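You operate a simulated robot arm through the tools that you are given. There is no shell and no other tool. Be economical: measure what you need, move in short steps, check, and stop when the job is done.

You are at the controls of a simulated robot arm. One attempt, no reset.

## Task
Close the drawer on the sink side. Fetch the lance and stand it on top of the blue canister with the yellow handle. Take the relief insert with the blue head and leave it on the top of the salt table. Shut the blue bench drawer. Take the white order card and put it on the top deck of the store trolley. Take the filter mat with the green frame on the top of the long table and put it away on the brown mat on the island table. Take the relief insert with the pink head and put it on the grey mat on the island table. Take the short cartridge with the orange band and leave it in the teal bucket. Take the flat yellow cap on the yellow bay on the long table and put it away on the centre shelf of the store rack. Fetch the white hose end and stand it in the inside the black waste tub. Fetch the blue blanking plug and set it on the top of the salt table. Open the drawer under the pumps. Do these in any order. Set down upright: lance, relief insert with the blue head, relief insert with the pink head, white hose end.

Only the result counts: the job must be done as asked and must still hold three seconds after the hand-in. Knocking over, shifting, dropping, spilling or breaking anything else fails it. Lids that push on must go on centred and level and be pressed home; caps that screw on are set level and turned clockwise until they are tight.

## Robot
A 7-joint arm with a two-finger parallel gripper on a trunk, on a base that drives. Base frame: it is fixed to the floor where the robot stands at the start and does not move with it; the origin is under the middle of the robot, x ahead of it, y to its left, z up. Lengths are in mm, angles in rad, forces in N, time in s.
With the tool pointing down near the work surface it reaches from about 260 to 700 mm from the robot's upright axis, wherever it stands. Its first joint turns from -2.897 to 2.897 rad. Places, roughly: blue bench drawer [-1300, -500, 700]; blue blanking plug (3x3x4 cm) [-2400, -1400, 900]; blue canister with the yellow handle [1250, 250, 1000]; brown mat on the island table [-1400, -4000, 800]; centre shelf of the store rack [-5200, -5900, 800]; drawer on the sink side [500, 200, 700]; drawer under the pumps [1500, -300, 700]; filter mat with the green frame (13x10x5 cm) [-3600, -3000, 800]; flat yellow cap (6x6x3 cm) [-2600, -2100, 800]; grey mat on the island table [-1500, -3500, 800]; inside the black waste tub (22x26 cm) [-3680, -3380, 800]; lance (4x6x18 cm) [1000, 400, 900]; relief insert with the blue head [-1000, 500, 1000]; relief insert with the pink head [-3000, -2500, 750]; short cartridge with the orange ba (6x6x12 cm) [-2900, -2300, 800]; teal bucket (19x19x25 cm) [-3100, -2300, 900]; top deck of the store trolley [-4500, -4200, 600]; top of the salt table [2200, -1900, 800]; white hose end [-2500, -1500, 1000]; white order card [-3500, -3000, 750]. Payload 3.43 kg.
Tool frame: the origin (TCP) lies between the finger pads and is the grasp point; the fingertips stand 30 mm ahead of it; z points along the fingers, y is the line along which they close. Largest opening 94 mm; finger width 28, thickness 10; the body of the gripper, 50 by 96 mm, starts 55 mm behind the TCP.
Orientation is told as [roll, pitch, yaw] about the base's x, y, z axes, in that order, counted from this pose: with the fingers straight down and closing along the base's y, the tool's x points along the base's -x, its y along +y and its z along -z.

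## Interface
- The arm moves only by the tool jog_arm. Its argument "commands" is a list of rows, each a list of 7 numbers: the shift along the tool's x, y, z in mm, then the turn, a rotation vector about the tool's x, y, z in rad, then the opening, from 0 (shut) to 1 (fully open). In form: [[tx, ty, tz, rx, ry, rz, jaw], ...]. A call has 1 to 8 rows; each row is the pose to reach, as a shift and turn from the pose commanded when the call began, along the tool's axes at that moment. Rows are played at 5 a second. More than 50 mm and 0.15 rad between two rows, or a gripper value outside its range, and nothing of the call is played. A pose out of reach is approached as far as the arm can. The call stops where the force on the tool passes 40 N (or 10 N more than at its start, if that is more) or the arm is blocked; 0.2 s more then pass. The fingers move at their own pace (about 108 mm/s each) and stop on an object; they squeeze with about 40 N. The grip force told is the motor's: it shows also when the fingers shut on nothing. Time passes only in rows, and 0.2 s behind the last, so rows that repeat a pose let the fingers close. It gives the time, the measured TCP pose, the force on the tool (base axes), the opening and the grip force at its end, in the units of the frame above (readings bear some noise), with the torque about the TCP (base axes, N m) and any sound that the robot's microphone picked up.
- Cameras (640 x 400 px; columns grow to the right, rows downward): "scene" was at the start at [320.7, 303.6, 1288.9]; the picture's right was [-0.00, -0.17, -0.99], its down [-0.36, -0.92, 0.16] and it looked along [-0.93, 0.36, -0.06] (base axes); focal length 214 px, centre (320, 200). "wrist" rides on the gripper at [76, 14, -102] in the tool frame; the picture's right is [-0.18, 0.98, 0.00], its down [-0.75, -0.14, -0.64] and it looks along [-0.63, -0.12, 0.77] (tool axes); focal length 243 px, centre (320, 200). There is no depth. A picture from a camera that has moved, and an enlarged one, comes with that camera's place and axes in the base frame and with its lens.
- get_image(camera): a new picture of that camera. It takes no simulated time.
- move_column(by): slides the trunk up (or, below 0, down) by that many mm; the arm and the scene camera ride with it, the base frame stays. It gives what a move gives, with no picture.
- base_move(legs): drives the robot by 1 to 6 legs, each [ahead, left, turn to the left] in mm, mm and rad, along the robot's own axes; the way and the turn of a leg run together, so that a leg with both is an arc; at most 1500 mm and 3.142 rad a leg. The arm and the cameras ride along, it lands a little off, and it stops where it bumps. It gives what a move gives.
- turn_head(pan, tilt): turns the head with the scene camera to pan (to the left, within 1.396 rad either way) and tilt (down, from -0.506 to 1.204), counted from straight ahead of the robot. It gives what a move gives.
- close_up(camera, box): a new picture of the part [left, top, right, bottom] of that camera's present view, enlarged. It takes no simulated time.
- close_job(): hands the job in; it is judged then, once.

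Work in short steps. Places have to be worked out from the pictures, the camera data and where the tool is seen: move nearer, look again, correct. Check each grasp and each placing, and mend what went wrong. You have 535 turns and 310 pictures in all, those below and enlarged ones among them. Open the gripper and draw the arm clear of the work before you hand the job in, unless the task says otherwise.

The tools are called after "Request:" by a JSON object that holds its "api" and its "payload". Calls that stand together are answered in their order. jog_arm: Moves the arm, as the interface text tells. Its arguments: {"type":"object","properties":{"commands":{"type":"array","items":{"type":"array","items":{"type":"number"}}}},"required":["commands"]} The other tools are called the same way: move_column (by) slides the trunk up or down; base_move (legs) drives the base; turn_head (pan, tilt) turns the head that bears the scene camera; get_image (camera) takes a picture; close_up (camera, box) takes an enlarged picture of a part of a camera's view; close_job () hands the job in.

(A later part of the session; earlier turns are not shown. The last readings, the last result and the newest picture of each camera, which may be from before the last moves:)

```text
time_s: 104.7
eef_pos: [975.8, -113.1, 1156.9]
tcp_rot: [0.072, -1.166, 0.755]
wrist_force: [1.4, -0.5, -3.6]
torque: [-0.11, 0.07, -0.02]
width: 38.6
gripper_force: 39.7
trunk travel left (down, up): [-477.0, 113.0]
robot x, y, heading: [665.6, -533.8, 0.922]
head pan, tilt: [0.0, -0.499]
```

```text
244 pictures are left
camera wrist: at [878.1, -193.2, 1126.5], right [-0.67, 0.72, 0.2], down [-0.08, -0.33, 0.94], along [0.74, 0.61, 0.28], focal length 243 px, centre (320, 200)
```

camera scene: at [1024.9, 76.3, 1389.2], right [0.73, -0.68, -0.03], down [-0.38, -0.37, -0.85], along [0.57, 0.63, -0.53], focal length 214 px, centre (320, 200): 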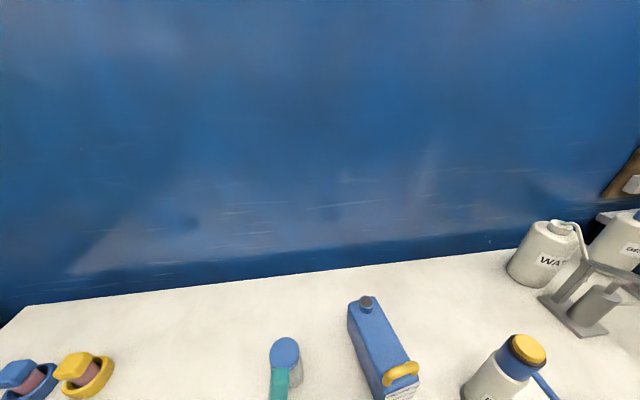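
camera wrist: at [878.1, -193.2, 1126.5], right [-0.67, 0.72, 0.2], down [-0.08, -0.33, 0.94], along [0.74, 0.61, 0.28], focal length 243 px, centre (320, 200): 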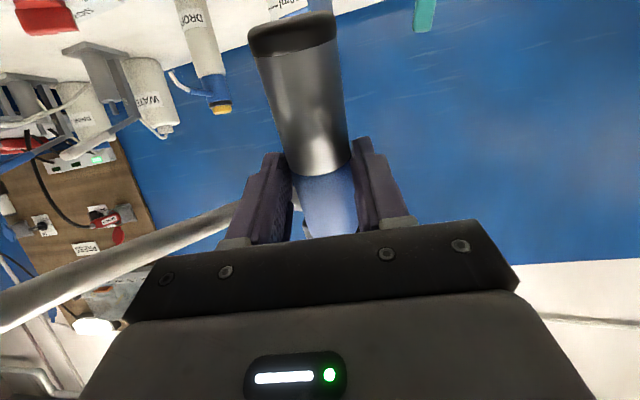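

I level the tool so the lance axis is vertical, then lower by the column to ~25 mm above the bench.

Request:
{"api": "jog_arm", "payload": {"commands": [[0, 0, 0, 0, -0.135, -0.0096, 0.3], [0, 0, 0, 0, -0.27, -0.0192, 0.3], [0, 0, 0, 0, -0.404, -0.0288, 0.3]]}}

Request:
{"api": "move_column", "payload": {"by": -195}}

Request:
{"api": "get_image", "payload": {"camera": "wrist"}}

```text
time_s: 105.5
eef_pos: [974.2, -112.0, 1153.5]
tcp_rot: [-0.033, -1.542, 0.858]
wrist_force: [25.2, 35.2, -25.7]
torque: [-0.29, -0.24, -0.71]
width: 39.0
gripper_force: 40.2
trunk travel left (down, up): [-477.0, 113.0]
robot x, y, heading: [670.9, -535.1, 0.923]
head pan, tilt: [0.0, -0.499]
stopped in row 3: the force on the tool passed its limit at 136 N (the readings are from after the stop); the commanded pose is now the measured one
```

```text
time_s: 105.9
eef_pos: [974.1, -112.1, 1148.8]
tcp_rot: [-0.034, -1.54, 0.862]
wrist_force: [14.2, 21.0, -17.8]
torque: [-0.07, -0.22, -0.43]
width: 38.8
gripper_force: 39.8
trunk travel left (down, up): [-473.0, 117.0]
robot x, y, heading: [669.8, -532.1, 0.923]
head pan, tilt: [0.0, -0.499]
stopped: the force on the tool passed its limit at 63 N (the readings are from after the stop); the commanded pose is now the measured one
```

```text
243 pictures are left
camera wrist: at [891.3, -179.1, 1074.7], right [-0.72, 0.67, 0.18], down [-0.32, -0.55, 0.77], along [0.62, 0.5, 0.61], focal length 243 px, centre (320, 200)
```

wrist: 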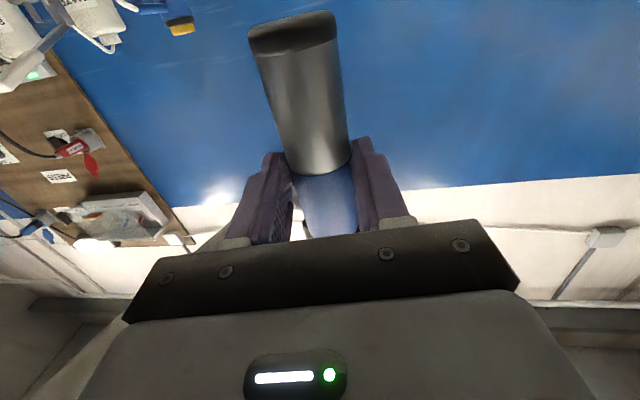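

The hand hit my own forearm (too folded). I back off the pitch, raise the arm 200 mm relative to the shoulder, and lower the trunk instead.

Request:
{"api": "jog_arm", "payload": {"commands": [[0, 0, 0, 0, 0.12, 0, 0.3], [0, 0, 0, 0, 0.24, 0, 0.3], [-48, 0, -14, 0, 0.24, 0, 0.3], [-96, 0, -28, 0, 0.24, 0, 0.3], [-144, 0, -42, 0, 0.24, 0, 0.3], [-192, 0, -55, 0, 0.24, 0, 0.3]]}}

Request:
{"api": "move_column", "payload": {"by": -220}}

```text
time_s: 107.3
eef_pos: [948.1, -133.1, 1340.2]
tcp_rot: [-0.006, -1.305, 0.831]
wrist_force: [-1.0, 0.4, -3.0]
torque: [-0.03, 0.1, -0.01]
width: 38.8
gripper_force: 40.3
out of reach, approached as far as the arm can: row 6
trunk travel left (down, up): [-473.0, 117.0]
robot x, y, heading: [666.7, -531.5, 0.923]
head pan, tilt: [0.0, -0.499]
```

```text
time_s: 109.6
eef_pos: [949.0, -131.1, 1118.8]
tcp_rot: [-0.003, -1.306, 0.831]
wrist_force: [0.0, -0.8, -1.7]
torque: [-0.06, 0.05, 0.03]
width: 39.1
gripper_force: 40.7
trunk travel left (down, up): [-253.0, 337.0]
robot x, y, heading: [668.4, -533.2, 0.923]
head pan, tilt: [0.0, -0.499]
```

Now I pitch the remaining −0.265 rad and move 30 mm forward.

Request:
{"api": "jog_arm", "payload": {"commands": [[-4, 0, 14, 0, -0.13, 0, 0.3], [-8, 0, 29, 0, -0.265, 0, 0.3]]}}

```text
time_s: 110.2
eef_pos: [970.1, -108.8, 1119.9]
tcp_rot: [-0.825, -1.571, 1.649]
wrist_force: [1.0, 1.4, -2.7]
torque: [-0.06, 0.06, -0.02]
width: 38.8
gripper_force: 40.0
trunk travel left (down, up): [-253.0, 337.0]
robot x, y, heading: [670.0, -534.5, 0.918]
head pan, tilt: [0.0, -0.499]
```

Level. I lower the trunk 165 mm and look.

Request:
{"api": "move_column", "payload": {"by": -165}}

Request:
{"api": "get_image", "payload": {"camera": "wrist"}}

```text
time_s: 112.1
eef_pos: [968.3, -109.3, 953.7]
tcp_rot: [-0.738, -1.569, 1.562]
wrist_force: [0.0, -0.3, -3.5]
torque: [-0.08, 0.05, -0.01]
width: 38.7
gripper_force: 40.5
trunk travel left (down, up): [-88.0, 502.0]
robot x, y, heading: [672.3, -534.2, 0.927]
head pan, tilt: [0.0, -0.499]
```

```text
242 pictures are left
camera wrist: at [888.1, -174.7, 877.6], right [-0.72, 0.67, 0.18], down [-0.33, -0.57, 0.75], along [0.61, 0.48, 0.63], focal length 243 px, centre (320, 200)
```

wrist: 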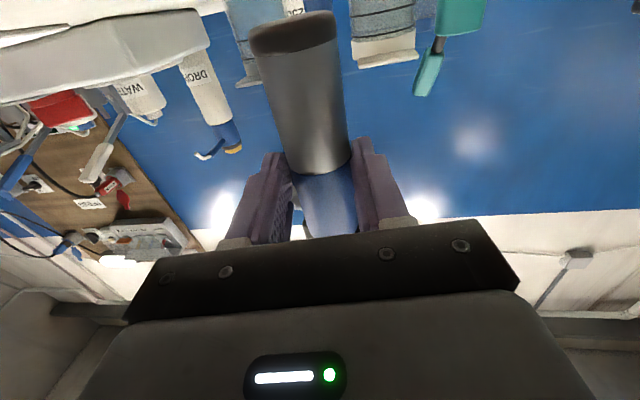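

I creep down in 3 mm rows until the foot touches.

Request:
{"api": "jog_arm", "payload": {"commands": [[4, 0, 0, 0, 0, 0, 0.3], [8, 0, 0, 0, 0, 0, 0.3], [11, 0, 0, 0, 0, 0, 0.3], [14, 0, 0, 0, 0, 0, 0.3], [16, 0, 0, 0, 0, 0, 0.3]]}}

```text
time_s: 113.3
eef_pos: [968.6, -108.7, 938.3]
tcp_rot: [-0.79, -1.569, 1.615]
wrist_force: [-0.5, -0.2, -2.7]
torque: [-0.06, 0.06, 0.01]
width: 38.9
gripper_force: 39.6
trunk travel left (down, up): [-88.0, 502.0]
robot x, y, heading: [670.9, -535.8, 0.919]
head pan, tilt: [0.0, -0.499]
```

Request:
{"api": "jog_arm", "payload": {"commands": [[2, 0, 0, 0, 0, 0, 0.3], [4, 0, 0, 0, 0, 0, 0.3]]}}

```text
time_s: 113.9
eef_pos: [970.9, -108.1, 933.4]
tcp_rot: [-0.588, -1.57, 1.415]
wrist_force: [-0.3, 0.4, -3.5]
torque: [-0.07, 0.05, -0.02]
width: 38.8
gripper_force: 39.8
trunk travel left (down, up): [-88.0, 502.0]
robot x, y, heading: [669.2, -533.5, 0.921]
head pan, tilt: [0.0, -0.499]
```

No contact yet at TCP z=933; I continue in small steps.

Request:
{"api": "jog_arm", "payload": {"commands": [[2, 0, 0, 0, 0, 0, 0.3], [4, 0, 0, 0, 0, 0, 0.3], [6, 0, 0, 0, 0, 0, 0.3]]}}

Request:
{"api": "get_image", "payload": {"camera": "wrist"}}

```text
time_s: 114.7
eef_pos: [969.7, -109.2, 931.1]
tcp_rot: [-3.13, -1.562, -2.329]
wrist_force: [1.2, 3.0, 21.7]
torque: [0.9, -0.81, 0.04]
width: 38.6
gripper_force: 39.8
trunk travel left (down, up): [-88.0, 502.0]
robot x, y, heading: [668.8, -534.1, 0.924]
head pan, tilt: [0.0, -0.499]
```

```text
241 pictures are left
camera wrist: at [888.7, -174.1, 853.7], right [-0.72, 0.67, 0.18], down [-0.34, -0.57, 0.75], along [0.6, 0.48, 0.64], focal length 243 px, centre (320, 200)
```

wrist: 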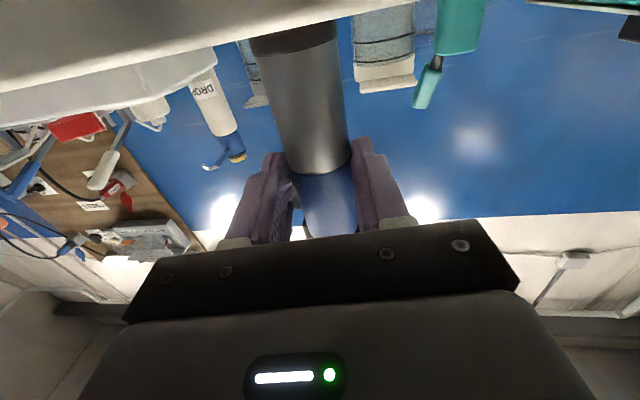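

Contact at the far rim (lever ≈48 mm ahead), so the lance leans back slightly. I ease 1.5 mm up and pitch +0.03, and re-read.

Request:
{"api": "jog_arm", "payload": {"commands": [[-2, 0, 0, 0, 0.015, 0, 0.3], [-2, 0, 0, 0, 0.03, 0, 0.3]]}}

Request:
{"api": "jog_arm", "payload": {"commands": [[1, 0, 0, 0, 0, 0, 0.3], [2, 0, 0, 0, 0, 0, 0.3]]}}

```text
time_s: 115.3
eef_pos: [969.1, -109.3, 931.2]
tcp_rot: [-0.024, -1.545, 0.849]
wrist_force: [4.6, 4.6, 26.8]
torque: [1.25, -1.08, -0.07]
width: 38.8
gripper_force: 39.7
trunk travel left (down, up): [-88.0, 502.0]
robot x, y, heading: [668.1, -531.6, 0.924]
head pan, tilt: [0.0, -0.499]
```

```text
time_s: 115.9
eef_pos: [969.2, -110.4, 930.2]
tcp_rot: [-0.034, -1.546, 0.859]
wrist_force: [6.3, 3.1, 38.5]
torque: [0.81, -0.71, -0.1]
width: 39.0
gripper_force: 39.6
trunk travel left (down, up): [-88.0, 502.0]
robot x, y, heading: [669.6, -533.4, 0.922]
head pan, tilt: [0.0, -0.499]
```

Now the reaction is centred under the lance (lever ≈26 mm). I relieve the pressure and open slightly.

Request:
{"api": "jog_arm", "payload": {"commands": [[-2, 0, 0, 0, 0, 0, 0.3], [-3, 0, 0, 0, 0, 0, 0.3]]}}

Request:
{"api": "jog_arm", "payload": {"commands": [[0, 0, 0, 0, 0, 0, 0.43], [0, 0, 0, 0, 0, 0, 0.5], [0, 0, 0, 0, 0, 0, 0.6], [0, 0, 0, 0, 0, 0, 0.6]]}}

Request:
{"api": "get_image", "payload": {"camera": "wrist"}}

```text
time_s: 116.5
eef_pos: [968.5, -109.6, 930.7]
tcp_rot: [-0.04, -1.539, 0.866]
wrist_force: [6.6, 3.6, 17.7]
torque: [0.85, -0.9, -0.14]
width: 38.9
gripper_force: 40.1
trunk travel left (down, up): [-88.0, 502.0]
robot x, y, heading: [667.7, -532.0, 0.922]
head pan, tilt: [0.0, -0.499]
```

```text
time_s: 117.5
eef_pos: [968.5, -109.5, 931.1]
tcp_rot: [-0.034, -1.541, 0.859]
wrist_force: [0.3, -0.6, 0.2]
torque: [0.02, 0.03, 0.0]
width: 56.5
gripper_force: 0.0
trunk travel left (down, up): [-88.0, 502.0]
robot x, y, heading: [669.7, -534.9, 0.92]
head pan, tilt: [0.0, -0.499]
```

```text
240 pictures are left
camera wrist: at [885.9, -176.4, 856.8], right [-0.72, 0.67, 0.18], down [-0.32, -0.55, 0.77], along [0.62, 0.5, 0.61], focal length 243 px, centre (320, 200)
```

wrist: 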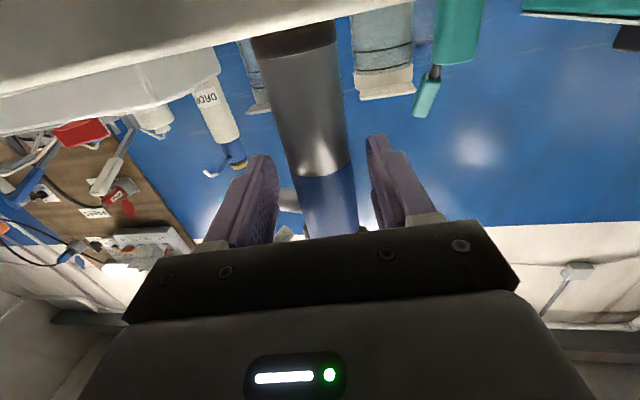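

The lance stands freely near the edge. I open fully, back straight out, and raise the hand while pitching to −1.0 for the regrasp.

Request:
{"api": "jog_arm", "payload": {"commands": [[0, 0, -30, 0, 0, 0, 0.7], [0, 0, -65, 0, 0, 0, 0.8], [0, 0, -105, 0, 0, 0, 0.9], [0, 0, -140, 0, 0, 0, 0.9]]}}

Request:
{"api": "jog_arm", "payload": {"commands": [[-30, 0, 0, 0, 0.1, 0, 0.9], [-60, 0, 0, 0, 0.2, 0, 0.9], [-90, 0, 0, 0, 0.3, 0, 0.9], [-120, 0, 0, 0, 0.4, 0, 0.9], [-140, 0, 0, 0, 0.54, 0, 0.9]]}}

Request:
{"api": "get_image", "payload": {"camera": "scene"}}

Request:
{"api": "get_image", "payload": {"camera": "wrist"}}

```text
time_s: 118.2
eef_pos: [922.6, -151.9, 918.0]
tcp_rot: [-0.04, -1.523, 0.863]
wrist_force: [28.2, 22.9, -18.9]
torque: [0.21, 0.29, 0.65]
width: 84.7
gripper_force: 0.1
out of reach, approached as far as the arm can: row 2, 3
trunk travel left (down, up): [-88.0, 502.0]
robot x, y, heading: [669.5, -533.8, 0.922]
head pan, tilt: [0.0, -0.499]
stopped in row 3: the force on the tool passed its limit at 152 N (the readings are from after the stop); the commanded pose is now the measured one
```

```text
time_s: 119.4
eef_pos: [923.8, -149.5, 1058.4]
tcp_rot: [-0.006, -0.985, 0.828]
wrist_force: [0.0, 0.8, 0.0]
torque: [-0.02, 0.0, 0.02]
width: 84.6
gripper_force: 0.0
out of reach, approached as far as the arm can: row 1, 2, 3, 4
trunk travel left (down, up): [-88.0, 502.0]
robot x, y, heading: [669.8, -538.0, 0.927]
head pan, tilt: [0.0, -0.499]
```

```text
239 pictures are left
camera scene: at [943.0, -127.6, 1219.5], right [0.73, -0.68, 0.0], down [-0.06, -0.06, -1.0], along [0.68, 0.73, -0.09], focal length 214 px, centre (320, 200)
```

scene: 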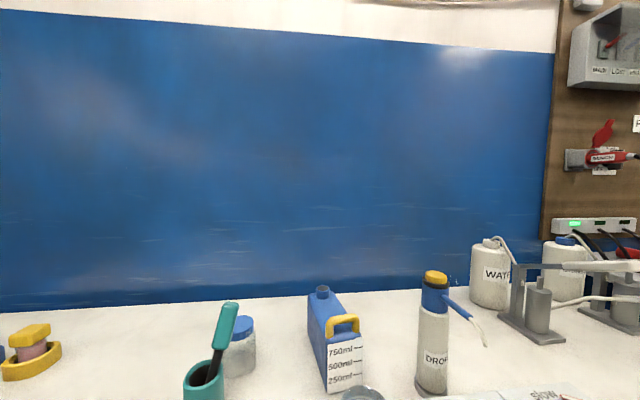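

```text
238 pictures are left
camera wrist: at [826.3, -233.8, 1051.3], right [-0.65, 0.74, 0.15], down [0.02, -0.18, 0.98], along [0.76, 0.65, 0.1], focal length 243 px, centre (320, 200)
```

wrist: 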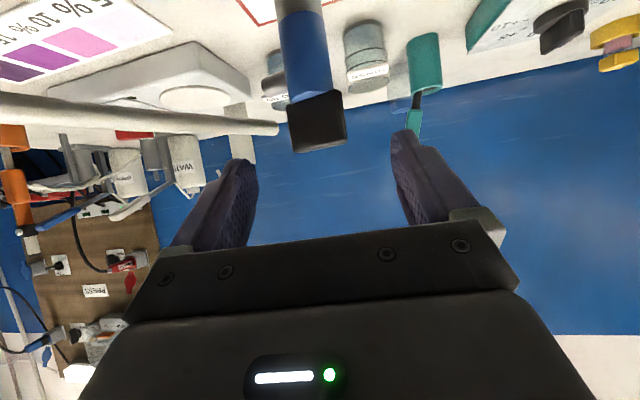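

The lance stands upright at ≈[982, −95]; its stub points to the right, so I must slide in under it along the tool axis. I back the base 90 mm for room, then go to the pre-grasp point.

Request:
{"api": "base_move", "payload": {"legs": [[-90, 0, 0]]}}

```text
time_s: 120.5
eef_pos: [870.4, -223.3, 1058.9]
tcp_rot: [-0.005, -0.986, 0.827]
wrist_force: [0.8, 0.3, 0.0]
torque: [0.02, -0.02, 0.0]
width: 84.7
gripper_force: 0.0
trunk travel left (down, up): [-88.0, 502.0]
robot x, y, heading: [613.3, -608.0, 0.924]
head pan, tilt: [0.0, -0.499]
```

Request:
{"api": "jog_arm", "payload": {"commands": [[8, 2, 42, 0, 0, 0, 1], [16, 4, 84, 0, 0, 0, 1]]}}

Request:
{"api": "get_image", "payload": {"camera": "wrist"}}

```text
time_s: 121.2
eef_pos: [908.5, -172.7, 997.9]
tcp_rot: [-0.007, -0.985, 0.827]
wrist_force: [-0.3, 0.2, -0.7]
torque: [0.03, 0.02, 0.02]
width: 94.1
gripper_force: 0.1
trunk travel left (down, up): [-88.0, 502.0]
robot x, y, heading: [614.2, -605.4, 0.921]
head pan, tilt: [0.0, -0.499]
```

```text
237 pictures are left
camera wrist: at [810.3, -257.0, 989.3], right [-0.65, 0.74, 0.15], down [0.02, -0.18, 0.98], along [0.76, 0.64, 0.1], focal length 243 px, centre (320, 200)
```

wrist: 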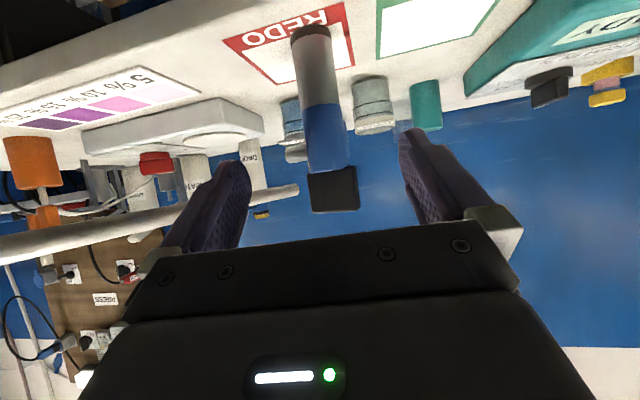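

Aligned. I slide 130 mm along the tool axis to straddle the lance.

Request:
{"api": "jog_arm", "payload": {"commands": [[0, 0, 35, 0, 0, 0, 1], [0, 0, 70, 0, 0, 0, 1], [0, 0, 100, 0, 0, 0, 1], [0, 0, 124, 0, 0, 0, 1]]}}

Request:
{"api": "get_image", "payload": {"camera": "wrist"}}

```text
time_s: 122.2
eef_pos: [980.7, -98.2, 927.9]
tcp_rot: [-0.003, -0.986, 0.827]
wrist_force: [-0.1, 0.0, -0.5]
torque: [0.0, 0.03, -0.02]
width: 94.2
gripper_force: 0.0
trunk travel left (down, up): [-88.0, 502.0]
robot x, y, heading: [610.3, -603.2, 0.915]
head pan, tilt: [0.0, -0.499]
```

```text
236 pictures are left
camera wrist: at [882.3, -182.6, 920.6], right [-0.65, 0.74, 0.15], down [0.02, -0.18, 0.98], along [0.76, 0.64, 0.1], focal length 243 px, centre (320, 200)
```

wrist: 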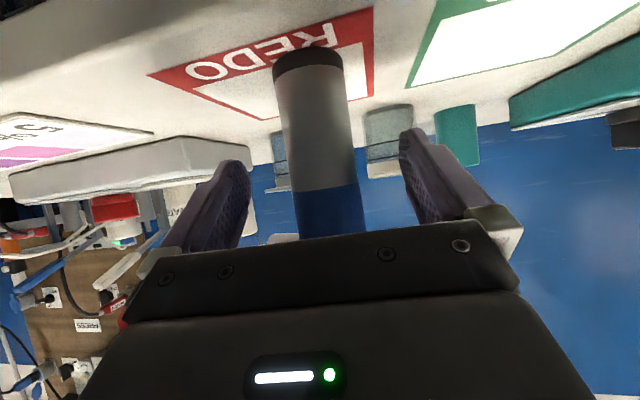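

Centred. I close and lift 60 mm.

Request:
{"api": "jog_arm", "payload": {"commands": [[0, 0, 0, 0, 0, 0, 0.5], [0, 0, 0, 0, 0, 0, 0.35], [0, 0, 0, 0, 0, 0, 0.3], [0, 0, 0, 0, 0, 0, 0.3]]}}

Request:
{"api": "move_column", "payload": {"by": 160}}

Request:
{"api": "get_image", "payload": {"camera": "wrist"}}

```text
time_s: 123.2
eef_pos: [980.7, -99.5, 928.9]
tcp_rot: [-0.006, -0.986, 0.828]
wrist_force: [0.2, 0.9, 0.6]
torque: [0.01, -0.02, 0.02]
width: 42.9
gripper_force: 39.9
trunk travel left (down, up): [-88.0, 502.0]
robot x, y, heading: [614.4, -601.1, 0.929]
head pan, tilt: [0.0, -0.499]
```

```text
time_s: 125.0
eef_pos: [981.4, -99.7, 1087.8]
tcp_rot: [-0.006, -0.986, 0.827]
wrist_force: [-0.5, -0.4, -3.0]
torque: [-0.04, 0.03, 0.02]
width: 42.4
gripper_force: 40.2
trunk travel left (down, up): [-248.0, 342.0]
robot x, y, heading: [616.2, -606.6, 0.924]
head pan, tilt: [0.0, -0.499]
```

```text
235 pictures are left
camera wrist: at [882.1, -182.6, 1080.6], right [-0.65, 0.74, 0.15], down [0.02, -0.18, 0.98], along [0.76, 0.64, 0.1], focal length 243 px, centre (320, 200)
```

wrist: 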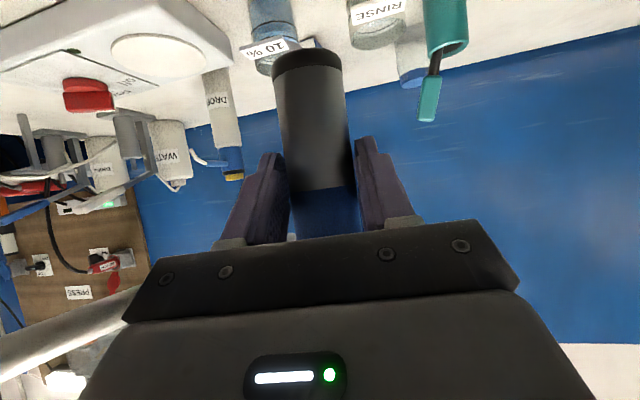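

Held upright. I raise 60 mm more and drive ahead toward the canister.

Request:
{"api": "move_column", "payload": {"by": 60}}

Request:
{"api": "base_move", "payload": {"legs": [[285, -60, 0]]}}

Request:
{"api": "get_image", "payload": {"camera": "wrist"}}

Request:
{"api": "get_image", "payload": {"camera": "scene"}}

```text
time_s: 126.0
eef_pos: [980.3, -98.7, 1146.9]
tcp_rot: [-0.006, -0.986, 0.825]
wrist_force: [0.2, -0.2, -2.3]
torque: [-0.01, 0.04, 0.01]
width: 42.5
gripper_force: 39.6
trunk travel left (down, up): [-308.0, 282.0]
robot x, y, heading: [614.4, -604.1, 0.922]
head pan, tilt: [0.0, -0.499]
```

```text
time_s: 128.0
eef_pos: [1201.4, 95.4, 1148.7]
tcp_rot: [-0.008, -0.984, 0.827]
wrist_force: [-0.1, 0.0, -3.0]
torque: [-0.02, 0.03, -0.04]
width: 42.1
gripper_force: 39.9
trunk travel left (down, up): [-308.0, 282.0]
robot x, y, heading: [834.7, -412.0, 0.922]
head pan, tilt: [0.0, -0.499]
```

```text
234 pictures are left
camera wrist: at [1103.3, 11.6, 1140.4], right [-0.65, 0.74, 0.15], down [0.02, -0.18, 0.98], along [0.76, 0.65, 0.1], focal length 243 px, centre (320, 200)
```

wrist: 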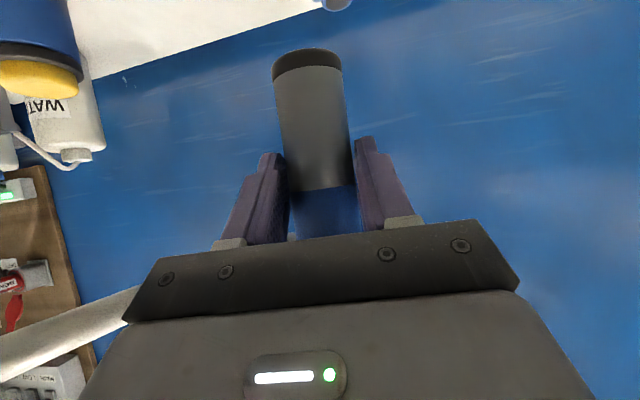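

```text
233 pictures are left
camera scene: at [1220.0, 117.9, 1308.4], right [0.73, -0.68, 0.0], down [-0.06, -0.07, -1.0], along [0.68, 0.73, -0.09], focal length 214 px, centre (320, 200)
```

scene: 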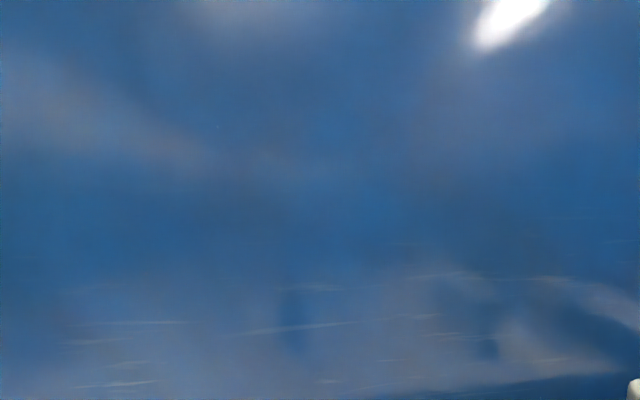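

I move to above the spot and lower 95 mm by the column, then check the wrist view.

Request:
{"api": "jog_arm", "payload": {"commands": [[-18, 2, 28, 0, 0, 0, 0.3], [-37, 5, 56, 0, 0, 0, 0.3]]}}

Request:
{"api": "move_column", "payload": {"by": -95}}

Request:
{"api": "get_image", "payload": {"camera": "wrist"}}

```text
time_s: 128.6
eef_pos: [1242.1, 147.5, 1147.3]
tcp_rot: [-0.003, -0.985, 0.831]
wrist_force: [0.9, 0.4, -3.1]
torque: [0.0, 0.02, -0.02]
width: 42.4
gripper_force: 39.9
trunk travel left (down, up): [-308.0, 282.0]
robot x, y, heading: [833.3, -413.8, 0.925]
head pan, tilt: [0.0, -0.499]
```

```text
time_s: 129.9
eef_pos: [1242.3, 147.5, 1053.3]
tcp_rot: [-0.005, -0.986, 0.828]
wrist_force: [0.3, 1.0, -2.9]
torque: [-0.04, 0.04, -0.01]
width: 42.0
gripper_force: 39.8
trunk travel left (down, up): [-213.0, 377.0]
robot x, y, heading: [833.2, -413.7, 0.927]
head pan, tilt: [0.0, -0.499]
```

```text
232 pictures are left
camera wrist: at [1143.2, 63.6, 1045.9], right [-0.65, 0.74, 0.15], down [0.02, -0.18, 0.98], along [0.76, 0.65, 0.1], focal length 243 px, centre (320, 200)
```

wrist: 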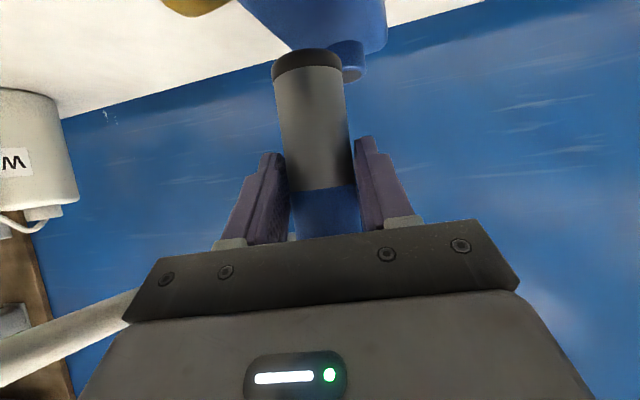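

The lance foot is over the middle between cap and handle. I descend slowly.

Request:
{"api": "jog_arm", "payload": {"commands": [[8, 0, 5.5, 0, 0, 0, 0.3], [16, 0, 11, 0, 0, 0, 0.3], [25, 0, 16.6, 0, 0, 0, 0.3], [29, 0, 19.4, 0, 0, 0, 0.3], [32, 0, 21, 0, 0, 0, 0.3]]}}

Request:
{"api": "get_image", "payload": {"camera": "wrist"}}

```text
time_s: 131.1
eef_pos: [1239.8, 147.3, 1018.8]
tcp_rot: [-0.004, -0.994, 0.829]
wrist_force: [-0.8, 2.1, 22.0]
torque: [0.51, -0.28, 0.02]
width: 38.6
gripper_force: 39.6
trunk travel left (down, up): [-213.0, 377.0]
robot x, y, heading: [838.3, -409.3, 0.92]
head pan, tilt: [0.0, -0.499]
```

```text
231 pictures are left
camera wrist: at [1142.8, 63.1, 1010.0], right [-0.65, 0.74, 0.15], down [0.02, -0.19, 0.98], along [0.76, 0.65, 0.11], focal length 243 px, centre (320, 200)
```

wrist: 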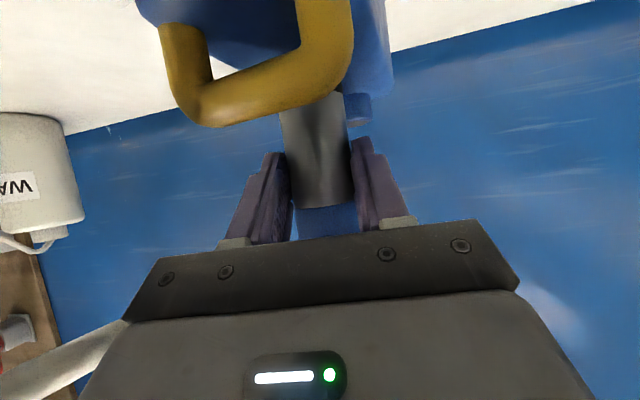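

Contact at TCP z≈1019, at the far rim (lever 23 mm). I ease and pitch +0.02 to seat it flat, then re-read.

Request:
{"api": "jog_arm", "payload": {"commands": [[-1, 0, -0.7, 0, 0.012, 0, 0.3], [-1, 0, -0.7, 0, 0.025, 0, 0.3]]}}

```text
time_s: 131.7
eef_pos: [1242.2, 146.7, 1018.4]
tcp_rot: [-0.004, -0.968, 0.83]
wrist_force: [5.6, 8.7, 25.9]
torque: [1.18, -0.92, 0.06]
width: 38.8
gripper_force: 40.0
trunk travel left (down, up): [-213.0, 377.0]
robot x, y, heading: [834.8, -409.5, 0.921]
head pan, tilt: [0.0, -0.499]
```

That was the wrong sense; far-rim contact means the head leans forward, so I pitch −0.045.

Request:
{"api": "jog_arm", "payload": {"commands": [[-1, 0, -0.7, 0, -0.02, 0, 0.3], [-1, 0, -0.7, 0, -0.04, 0, 0.3]]}}

```text
time_s: 132.3
eef_pos: [1239.7, 145.4, 1018.3]
tcp_rot: [-0.005, -1.001, 0.832]
wrist_force: [1.1, 1.9, 23.2]
torque: [0.21, -0.05, 0.05]
width: 38.6
gripper_force: 39.9
trunk travel left (down, up): [-213.0, 377.0]
robot x, y, heading: [834.1, -416.5, 0.928]
head pan, tilt: [0.0, -0.499]
```

Contact is now centred (lever 8 mm). I relieve and open gently.

Request:
{"api": "jog_arm", "payload": {"commands": [[-2, 0, -1.3, 0, 0, 0, 0.3], [-2.5, 0, -1.6, 0, 0, 0, 0.3]]}}

Request:
{"api": "jog_arm", "payload": {"commands": [[0, 0, 0, 0, 0, 0, 0.43], [0, 0, 0, 0, 0, 0, 0.47], [0, 0, 0, 0, 0, 0, 0.52], [0, 0, 0, 0, 0, 0, 0.55]]}}

Request:
{"api": "get_image", "payload": {"camera": "wrist"}}

```text
time_s: 132.9
eef_pos: [1240.2, 146.0, 1017.6]
tcp_rot: [-0.007, -0.995, 0.831]
wrist_force: [0.1, -0.9, -1.9]
torque: [-0.07, 0.04, 0.03]
width: 38.8
gripper_force: 40.1
trunk travel left (down, up): [-213.0, 377.0]
robot x, y, heading: [837.3, -414.5, 0.924]
head pan, tilt: [0.0, -0.499]
```

```text
time_s: 133.9
eef_pos: [1241.8, 147.2, 1020.7]
tcp_rot: [-0.006, -1.002, 0.829]
wrist_force: [-0.2, 0.5, -0.3]
torque: [-0.03, -0.04, 0.0]
width: 51.7
gripper_force: 0.0
trunk travel left (down, up): [-213.0, 377.0]
robot x, y, heading: [834.2, -413.3, 0.919]
head pan, tilt: [0.0, -0.499]
```

```text
230 pictures are left
camera wrist: at [1143.1, 63.7, 1011.5], right [-0.66, 0.74, 0.15], down [0.01, -0.19, 0.98], along [0.76, 0.64, 0.12], focal length 243 px, centre (320, 200)
```

wrist: 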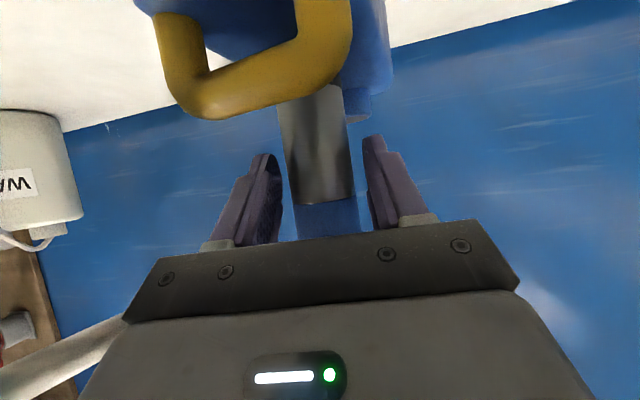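

It stands freely. I back straight out along the tool axis and look.

Request:
{"api": "jog_arm", "payload": {"commands": [[0, 0, -25, 0, 0, 0, 0.65], [0, 0, -60, 0, 0, 0, 0.8], [0, 0, -100, 0, 0, 0, 0.9], [0, 0, -140, 0, 0, 0, 0.9]]}}

Request:
{"api": "move_column", "payload": {"by": 80}}

Request:
{"api": "turn_head", "payload": {"pan": 0, "tilt": 0}}

Request:
{"api": "get_image", "payload": {"camera": "scene"}}

```text
time_s: 134.9
eef_pos: [1163.7, 60.5, 1095.7]
tcp_rot: [-0.006, -1.004, 0.829]
wrist_force: [-0.5, 0.4, -0.5]
torque: [0.0, 0.0, -0.02]
width: 84.7
gripper_force: 0.2
trunk travel left (down, up): [-213.0, 377.0]
robot x, y, heading: [835.2, -414.5, 0.923]
head pan, tilt: [0.0, -0.499]
```

```text
time_s: 136.1
eef_pos: [1163.2, 61.4, 1174.6]
tcp_rot: [-0.004, -1.0, 0.829]
wrist_force: [0.7, -1.1, -0.2]
torque: [-0.02, -0.01, 0.0]
width: 84.7
gripper_force: 0.0
trunk travel left (down, up): [-293.0, 297.0]
robot x, y, heading: [833.8, -414.0, 0.924]
head pan, tilt: [0.0, -0.499]
```

```text
time_s: 137.0
eef_pos: [1163.4, 62.4, 1174.7]
tcp_rot: [-0.005, -1.001, 0.832]
wrist_force: [0.4, -0.9, 0.2]
torque: [0.0, 0.0, 0.01]
width: 84.6
gripper_force: 0.2
trunk travel left (down, up): [-293.0, 297.0]
robot x, y, heading: [838.2, -411.6, 0.92]
head pan, tilt: [0.0, 0.0]
```

```text
229 pictures are left
camera scene: at [1179.2, 80.9, 1290.1], right [0.73, -0.68, 0.0], down [-0.36, -0.4, -0.84], along [0.57, 0.62, -0.54], focal length 214 px, centre (320, 200)
```

scene: 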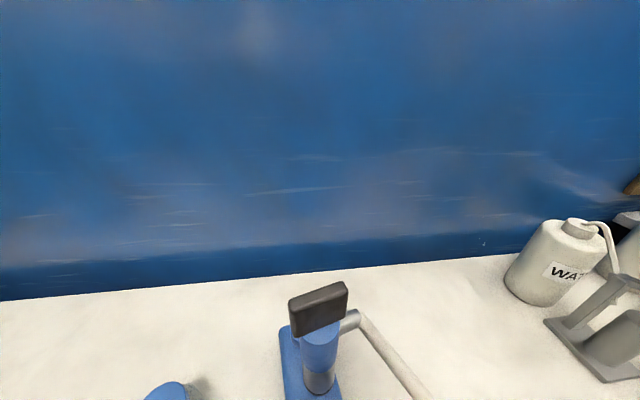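

The lance stands on the canister. Next the drawer under the pumps: I back off, drive right along the bench and look at its front.

Request:
{"api": "base_move", "payload": {"legs": [[-400, 0, 0], [0, -440, 0]]}}

Request:
{"api": "turn_head", "payload": {"pan": 0, "tilt": 0.25}}

Request:
{"api": "get_image", "payload": {"camera": "scene"}}

```text
time_s: 141.8
eef_pos: [1279.4, -526.0, 1175.6]
tcp_rot: [-0.005, -1.001, 0.832]
wrist_force: [1.0, -0.3, -0.4]
torque: [0.02, 0.03, 0.03]
width: 84.6
gripper_force: 0.0
trunk travel left (down, up): [-293.0, 297.0]
robot x, y, heading: [952.3, -999.4, 0.92]
head pan, tilt: [0.0, 0.0]
```

```text
time_s: 142.6
eef_pos: [1279.0, -526.9, 1175.3]
tcp_rot: [-0.005, -1.001, 0.833]
wrist_force: [-0.1, -0.1, 0.8]
torque: [0.02, 0.01, -0.01]
width: 84.7
gripper_force: 0.0
trunk travel left (down, up): [-293.0, 297.0]
robot x, y, heading: [954.8, -1002.5, 0.927]
head pan, tilt: [0.0, 0.25]
```

```text
228 pictures are left
camera scene: at [1288.5, -513.6, 1268.9], right [0.74, -0.68, 0.0], down [-0.49, -0.54, -0.68], along [0.46, 0.5, -0.73], focal length 214 px, centre (320, 200)
```

scene: 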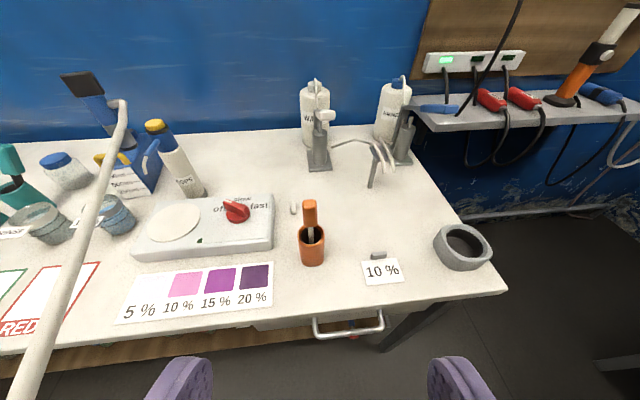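

The handle shows just under the bench's front edge, near column 348. I lower the trunk 220 mm to see the drawer front better.

Request:
{"api": "move_column", "payload": {"by": -270}}

Request:
{"api": "get_image", "payload": {"camera": "scene"}}

Request:
{"api": "get_image", "payload": {"camera": "wrist"}}

```text
time_s: 145.3
eef_pos: [1278.7, -524.8, 904.1]
tcp_rot: [-0.004, -1.001, 0.835]
wrist_force: [0.3, -0.9, -0.5]
torque: [0.01, 0.0, -0.04]
width: 84.3
gripper_force: 0.1
trunk travel left (down, up): [-23.0, 567.0]
robot x, y, heading: [952.1, -1000.3, 0.927]
head pan, tilt: [0.0, 0.25]
```

```text
227 pictures are left
camera scene: at [1288.4, -513.6, 999.0], right [0.74, -0.68, 0.0], down [-0.49, -0.54, -0.68], along [0.46, 0.5, -0.73], focal length 214 px, centre (320, 200)
```

scene: 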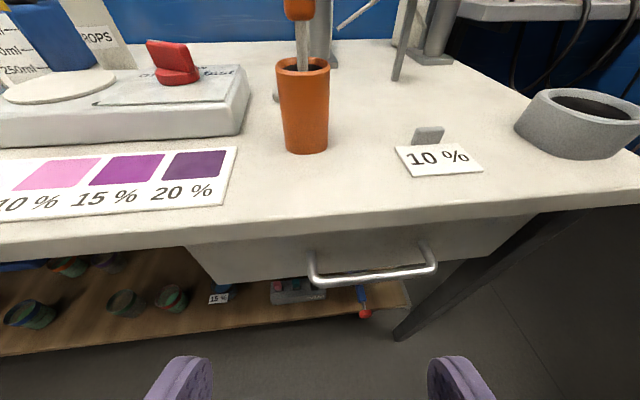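

```text
226 pictures are left
camera wrist: at [1181.8, -609.6, 895.8], right [-0.66, 0.74, 0.15], down [0.01, -0.19, 0.98], along [0.75, 0.65, 0.12], focal length 243 px, centre (320, 200)
```

wrist: 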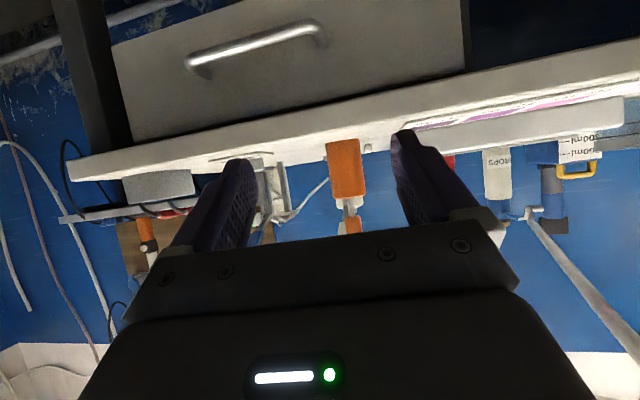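

The handle bar is centred at ≈[1403, −481, 762], about 133 mm wide, right under the bench edge. I'll grip it with the fingers above and below: square the base, lower the hand, then roll it 90°.

Request:
{"api": "base_move", "payload": {"legs": [[0, 0, 0.043]]}}

Request:
{"api": "jog_arm", "payload": {"commands": [[28, -20, 18, -0.03, -0.09, -0.019, 0.5], [56, -40, 36, -0.06, -0.18, -0.038, 0.5], [84, -60, 54, -0.09, -0.27, -0.057, 0.5], [113, -79, 72, -0.118, -0.35, -0.076, 0.5]]}}

Request:
{"api": "jog_arm", "payload": {"commands": [[0, 0, 0, 0, 0, 0.15, 0.5], [0, 0, 0, 0, 0, 0.3, 0.5], [0, 0, 0, 0, 0, 0.45, 0.5], [0, 0, 0, 0, 0, 0.6, 0.5], [0, 0, 0, 0, 0, 0.75, 0.5], [0, 0, 0, 0, 0, 0.9, 0.5], [0, 0, 0, 0, 0, 1.05, 0.5], [0, 0, 0, 0, 0, 1.2, 0.5]]}}

Request:
{"api": "jog_arm", "payload": {"commands": [[0, 0, 0, 0, 0, 0.13, 0.5], [0, 0, 0, 0, 0, 0.26, 0.5], [0, 0, 0, 0, 0, 0.37, 0.5]]}}

Request:
{"api": "get_image", "payload": {"camera": "wrist"}}

```text
time_s: 146.1
eef_pos: [1258.2, -511.8, 905.2]
tcp_rot: [-0.005, -1.0, 0.879]
wrist_force: [-0.1, -0.9, 0.2]
torque: [-0.02, 0.02, -0.01]
width: 84.7
gripper_force: 0.2
trunk travel left (down, up): [-23.0, 567.0]
robot x, y, heading: [952.4, -1004.0, 0.972]
head pan, tilt: [0.0, 0.25]
```

```text
time_s: 147.1
eef_pos: [1318.6, -563.2, 773.5]
tcp_rot: [-0.121, -1.349, 1.129]
wrist_force: [-1.3, -0.1, 0.0]
torque: [-0.05, 0.0, 0.0]
width: 46.8
gripper_force: 0.1
trunk travel left (down, up): [-23.0, 567.0]
robot x, y, heading: [950.2, -1001.3, 0.973]
head pan, tilt: [0.0, 0.25]
```

```text
time_s: 148.9
eef_pos: [1319.1, -563.2, 771.7]
tcp_rot: [1.332, -0.386, -0.473]
wrist_force: [0.2, 0.4, -0.3]
torque: [-0.01, -0.06, 0.02]
width: 47.2
gripper_force: 0.0
trunk travel left (down, up): [-23.0, 567.0]
robot x, y, heading: [955.2, -998.1, 0.972]
head pan, tilt: [0.0, 0.25]
```

```text
time_s: 149.7
eef_pos: [1319.8, -563.4, 770.8]
tcp_rot: [1.348, -0.026, -0.559]
wrist_force: [-0.5, 0.4, 0.3]
torque: [0.0, 0.0, 0.0]
width: 47.1
gripper_force: 0.0
trunk travel left (down, up): [-23.0, 567.0]
robot x, y, heading: [952.3, -1002.0, 0.973]
head pan, tilt: [0.0, 0.25]
```

```text
225 pictures are left
camera wrist: at [1201.0, -603.7, 804.9], right [0.25, 0.1, 0.96], down [0.29, -0.96, 0.02], along [0.92, 0.27, -0.27], focal length 243 px, centre (320, 200)
```

wrist: 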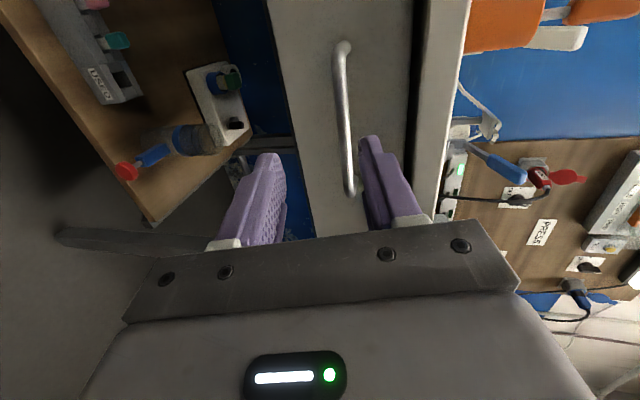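

The bar lies between the finger planes. I shift sideways/up and advance ~105 mm to put the bar between the fingers.

Request:
{"api": "jog_arm", "payload": {"commands": [[-14, 8, 30, 0, 0, 0, 0.5], [-27, 16, 60, 0, 0, 0, 0.5], [-27, 16, 85, 0, 0, 0, 0.5], [-27, 16, 104, 0, 0, 0, 0.5]]}}

Request:
{"api": "get_image", "payload": {"camera": "wrist"}}

```text
time_s: 150.7
eef_pos: [1397.5, -489.9, 765.3]
tcp_rot: [1.351, -0.027, -0.561]
wrist_force: [0.0, -0.5, -0.4]
torque: [0.02, -0.03, -0.02]
width: 47.0
gripper_force: 0.1
trunk travel left (down, up): [-23.0, 567.0]
robot x, y, heading: [947.3, -998.1, 0.971]
head pan, tilt: [0.0, 0.25]
```

```text
224 pictures are left
camera wrist: at [1280.0, -529.5, 798.6], right [0.25, 0.1, 0.96], down [0.29, -0.96, 0.02], along [0.92, 0.27, -0.27], focal length 243 px, centre (320, 200)
```

wrist: 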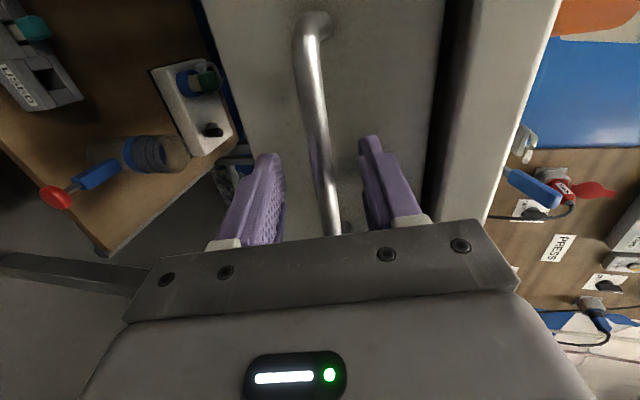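

The bar is between the fingers. I close on it.

Request:
{"api": "jog_arm", "payload": {"commands": [[-27, 16, 104, 0, 0, 0, 0.1], [-27, 16, 104, 0, 0, 0, 0.0]]}}

```text
refused: row 1 steps farther than a row can; nothing moved
```

Request:
{"api": "jog_arm", "payload": {"commands": [[0, 0, 0, 0, 0, 0, 0.2], [0, 0, 0, 0, 0, 0, 0.05], [0, 0, 0, 0, 0, 0, 0.05], [0, 0, 0, 0, 0, 0, 0.05]]}}

```text
time_s: 151.7
eef_pos: [1397.5, -488.5, 766.4]
tcp_rot: [1.355, -0.028, -0.56]
wrist_force: [0.2, 1.6, 19.6]
torque: [0.85, 0.93, -0.39]
width: 12.3
gripper_force: 45.5
trunk travel left (down, up): [-23.0, 567.0]
robot x, y, heading: [950.7, -1003.0, 0.974]
head pan, tilt: [0.0, 0.25]
```

Gripped (12 mm bar). I pull by driving the base straight back 190 mm.

Request:
{"api": "base_move", "payload": {"legs": [[-190, 0, 0]]}}

Request:
{"api": "get_image", "payload": {"camera": "wrist"}}

```text
time_s: 153.3
eef_pos: [1283.7, -646.1, 767.0]
tcp_rot: [1.353, -0.027, -0.554]
wrist_force: [-20.8, 14.5, 24.9]
torque: [1.12, 1.01, 0.88]
width: 12.8
gripper_force: 45.8
trunk travel left (down, up): [-23.0, 567.0]
robot x, y, heading: [845.3, -1160.7, 0.971]
head pan, tilt: [0.0, 0.25]
```

```text
223 pictures are left
camera wrist: at [1166.0, -687.1, 800.5], right [0.25, 0.1, 0.96], down [0.3, -0.95, 0.02], along [0.92, 0.28, -0.26], focal length 243 px, centre (320, 200)
```

wrist: 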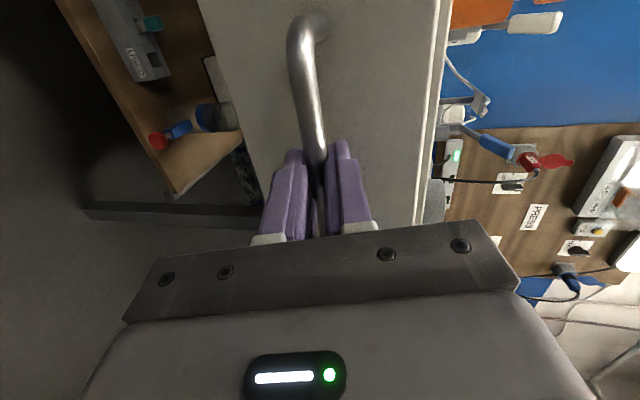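

The drawer came along. I pull 45 mm more to make sure it is well open.

Request:
{"api": "base_move", "payload": {"legs": [[-45, 0, 0]]}}

```text
time_s: 154.2
eef_pos: [1256.7, -682.4, 768.0]
tcp_rot: [1.352, -0.027, -0.55]
wrist_force: [-12.9, 9.7, 15.0]
torque: [0.94, 1.0, 0.28]
width: 12.7
gripper_force: 44.9
trunk travel left (down, up): [-23.0, 567.0]
robot x, y, heading: [817.8, -1197.9, 0.975]
head pan, tilt: [0.0, 0.25]
```

Request:
{"api": "base_move", "payload": {"legs": [[-40, 0, 0]]}}

Request:
{"api": "get_image", "payload": {"camera": "wrist"}}

```text
time_s: 155.1
eef_pos: [1233.3, -713.9, 767.1]
tcp_rot: [1.354, -0.027, -0.547]
wrist_force: [-10.3, 8.4, 8.3]
torque: [0.89, 1.05, 0.16]
width: 12.3
gripper_force: 44.5
trunk travel left (down, up): [-23.0, 567.0]
robot x, y, heading: [793.1, -1233.8, 0.976]
head pan, tilt: [0.0, 0.25]
```

```text
222 pictures are left
camera wrist: at [1115.9, -757.4, 800.6], right [0.25, 0.1, 0.96], down [0.3, -0.95, 0.02], along [0.92, 0.29, -0.26], focal length 243 px, centre (320, 200)
```

wrist: 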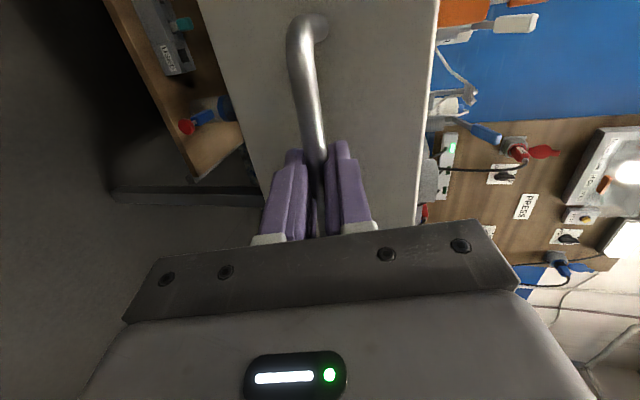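

Open by ~280 mm — plenty. I release and back away, then look.

Request:
{"api": "jog_arm", "payload": {"commands": [[0, 0, 0, 0, 0, 0, 0.3], [0, 0, 0, 0, 0, 0, 0.5], [0, 0, 0, 0, 0, 0, 0.5]]}}

Request:
{"api": "base_move", "payload": {"legs": [[-250, 0, 0]]}}

Request:
{"api": "get_image", "payload": {"camera": "wrist"}}

```text
time_s: 155.9
eef_pos: [1233.4, -714.5, 766.3]
tcp_rot: [1.353, -0.026, -0.546]
wrist_force: [-0.6, 0.0, 1.0]
torque: [0.0, -0.02, -0.01]
width: 47.1
gripper_force: 0.0
trunk travel left (down, up): [-23.0, 567.0]
robot x, y, heading: [795.1, -1231.7, 0.974]
head pan, tilt: [0.0, 0.25]
```

```text
time_s: 157.7
eef_pos: [1093.4, -922.9, 767.4]
tcp_rot: [1.353, -0.027, -0.547]
wrist_force: [0.1, 0.2, 0.2]
torque: [-0.03, 0.01, 0.0]
width: 46.9
gripper_force: 0.1
trunk travel left (down, up): [-23.0, 567.0]
robot x, y, heading: [654.4, -1439.3, 0.971]
head pan, tilt: [0.0, 0.25]
```

```text
221 pictures are left
camera wrist: at [977.0, -965.0, 800.1], right [0.25, 0.1, 0.96], down [0.3, -0.95, 0.02], along [0.92, 0.28, -0.27], focal length 243 px, centre (320, 200)
```

wrist: 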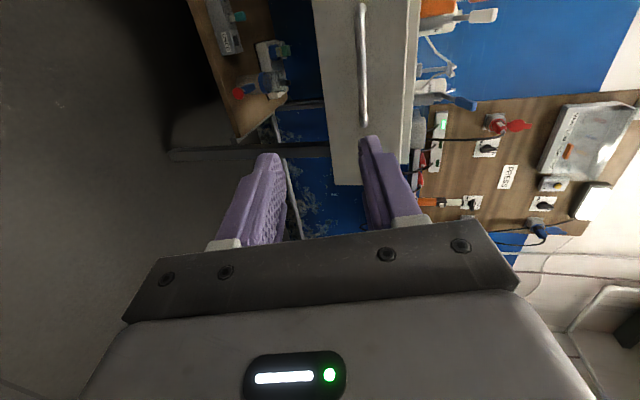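

The drawer stays open. Now I fold the hand back upright, raise the trunk, and drive toward the blue bench at the left-rear ([-1300, -500]).

Request:
{"api": "jog_arm", "payload": {"commands": [[0, 0, 0, 0, 0, -0.15, 0.5], [0, 0, 0, 0, 0, -0.3, 0.5], [0, 0, 0, 0, 0, -0.45, 0.5], [0, 0, 0, 0, 0, -0.6, 0.5], [0, 0, 0, 0, 0, -0.75, 0.5], [0, 0, 0, 0, 0, -0.9, 0.5], [0, 0, 0, 0, 0, -1.05, 0.5], [0, 0, 0, 0, 0, -1.2, 0.5]]}}

Request:
{"api": "jog_arm", "payload": {"commands": [[0, 0, 0, 0, 0, -0.13, 0.5], [0, 0, 0, 0, 0, -0.26, 0.5], [0, 0, 0, 0, 0, -0.37, 0.5]]}}

Request:
{"api": "move_column", "payload": {"by": 300}}

Request:
{"api": "base_move", "payload": {"legs": [[0, 0, 1.31], [1100, 0, 0]]}}

Request:
{"api": "get_image", "payload": {"camera": "scene"}}

```text
time_s: 159.5
eef_pos: [1095.6, -923.9, 766.2]
tcp_rot: [0.988, -1.167, -0.008]
wrist_force: [0.0, 0.5, -0.8]
torque: [0.0, 0.02, 0.01]
width: 47.1
gripper_force: 0.0
trunk travel left (down, up): [-23.0, 567.0]
robot x, y, heading: [652.8, -1440.0, 0.972]
head pan, tilt: [0.0, 0.25]
```

```text
time_s: 160.3
eef_pos: [1095.4, -923.9, 766.9]
tcp_rot: [-0.122, -1.351, 1.141]
wrist_force: [1.0, 0.5, 0.5]
torque: [0.02, 0.0, 0.01]
width: 47.1
gripper_force: 0.1
trunk travel left (down, up): [-23.0, 567.0]
robot x, y, heading: [657.1, -1440.1, 0.972]
head pan, tilt: [0.0, 0.25]
```

```text
time_s: 163.3
eef_pos: [1095.0, -923.2, 1066.1]
tcp_rot: [-0.111, -1.351, 1.131]
wrist_force: [-0.1, -0.1, -0.5]
torque: [-0.01, 0.0, 0.0]
width: 47.1
gripper_force: 0.0
trunk travel left (down, up): [-323.0, 267.0]
robot x, y, heading: [653.8, -1439.8, 0.971]
head pan, tilt: [0.0, 0.25]
```

```text
time_s: 172.3
eef_pos: [-463.2, -31.5, 1065.9]
tcp_rot: [-0.114, -1.353, 2.44]
wrist_force: [0.6, 0.3, 0.7]
torque: [0.02, 0.0, -0.01]
width: 47.0
gripper_force: 0.0
trunk travel left (down, up): [-323.0, 267.0]
robot x, y, heading: [-78.4, -592.8, 2.28]
head pan, tilt: [0.0, 0.25]
```

```text
220 pictures are left
camera scene: at [-454.6, -46.0, 1159.8], right [0.73, 0.69, 0.02], down [0.33, -0.31, -0.89], along [-0.61, 0.66, -0.45], focal length 214 px, centre (320, 200)
```

scene: 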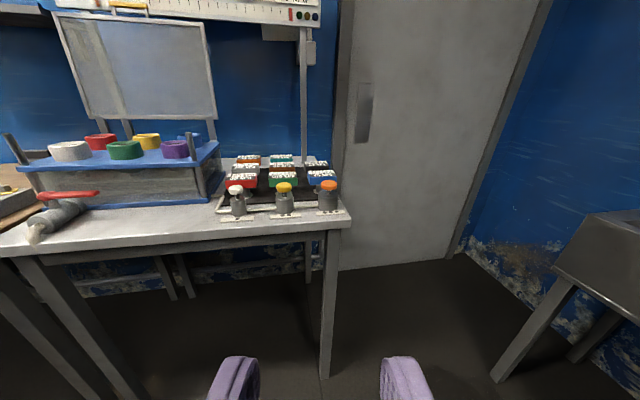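

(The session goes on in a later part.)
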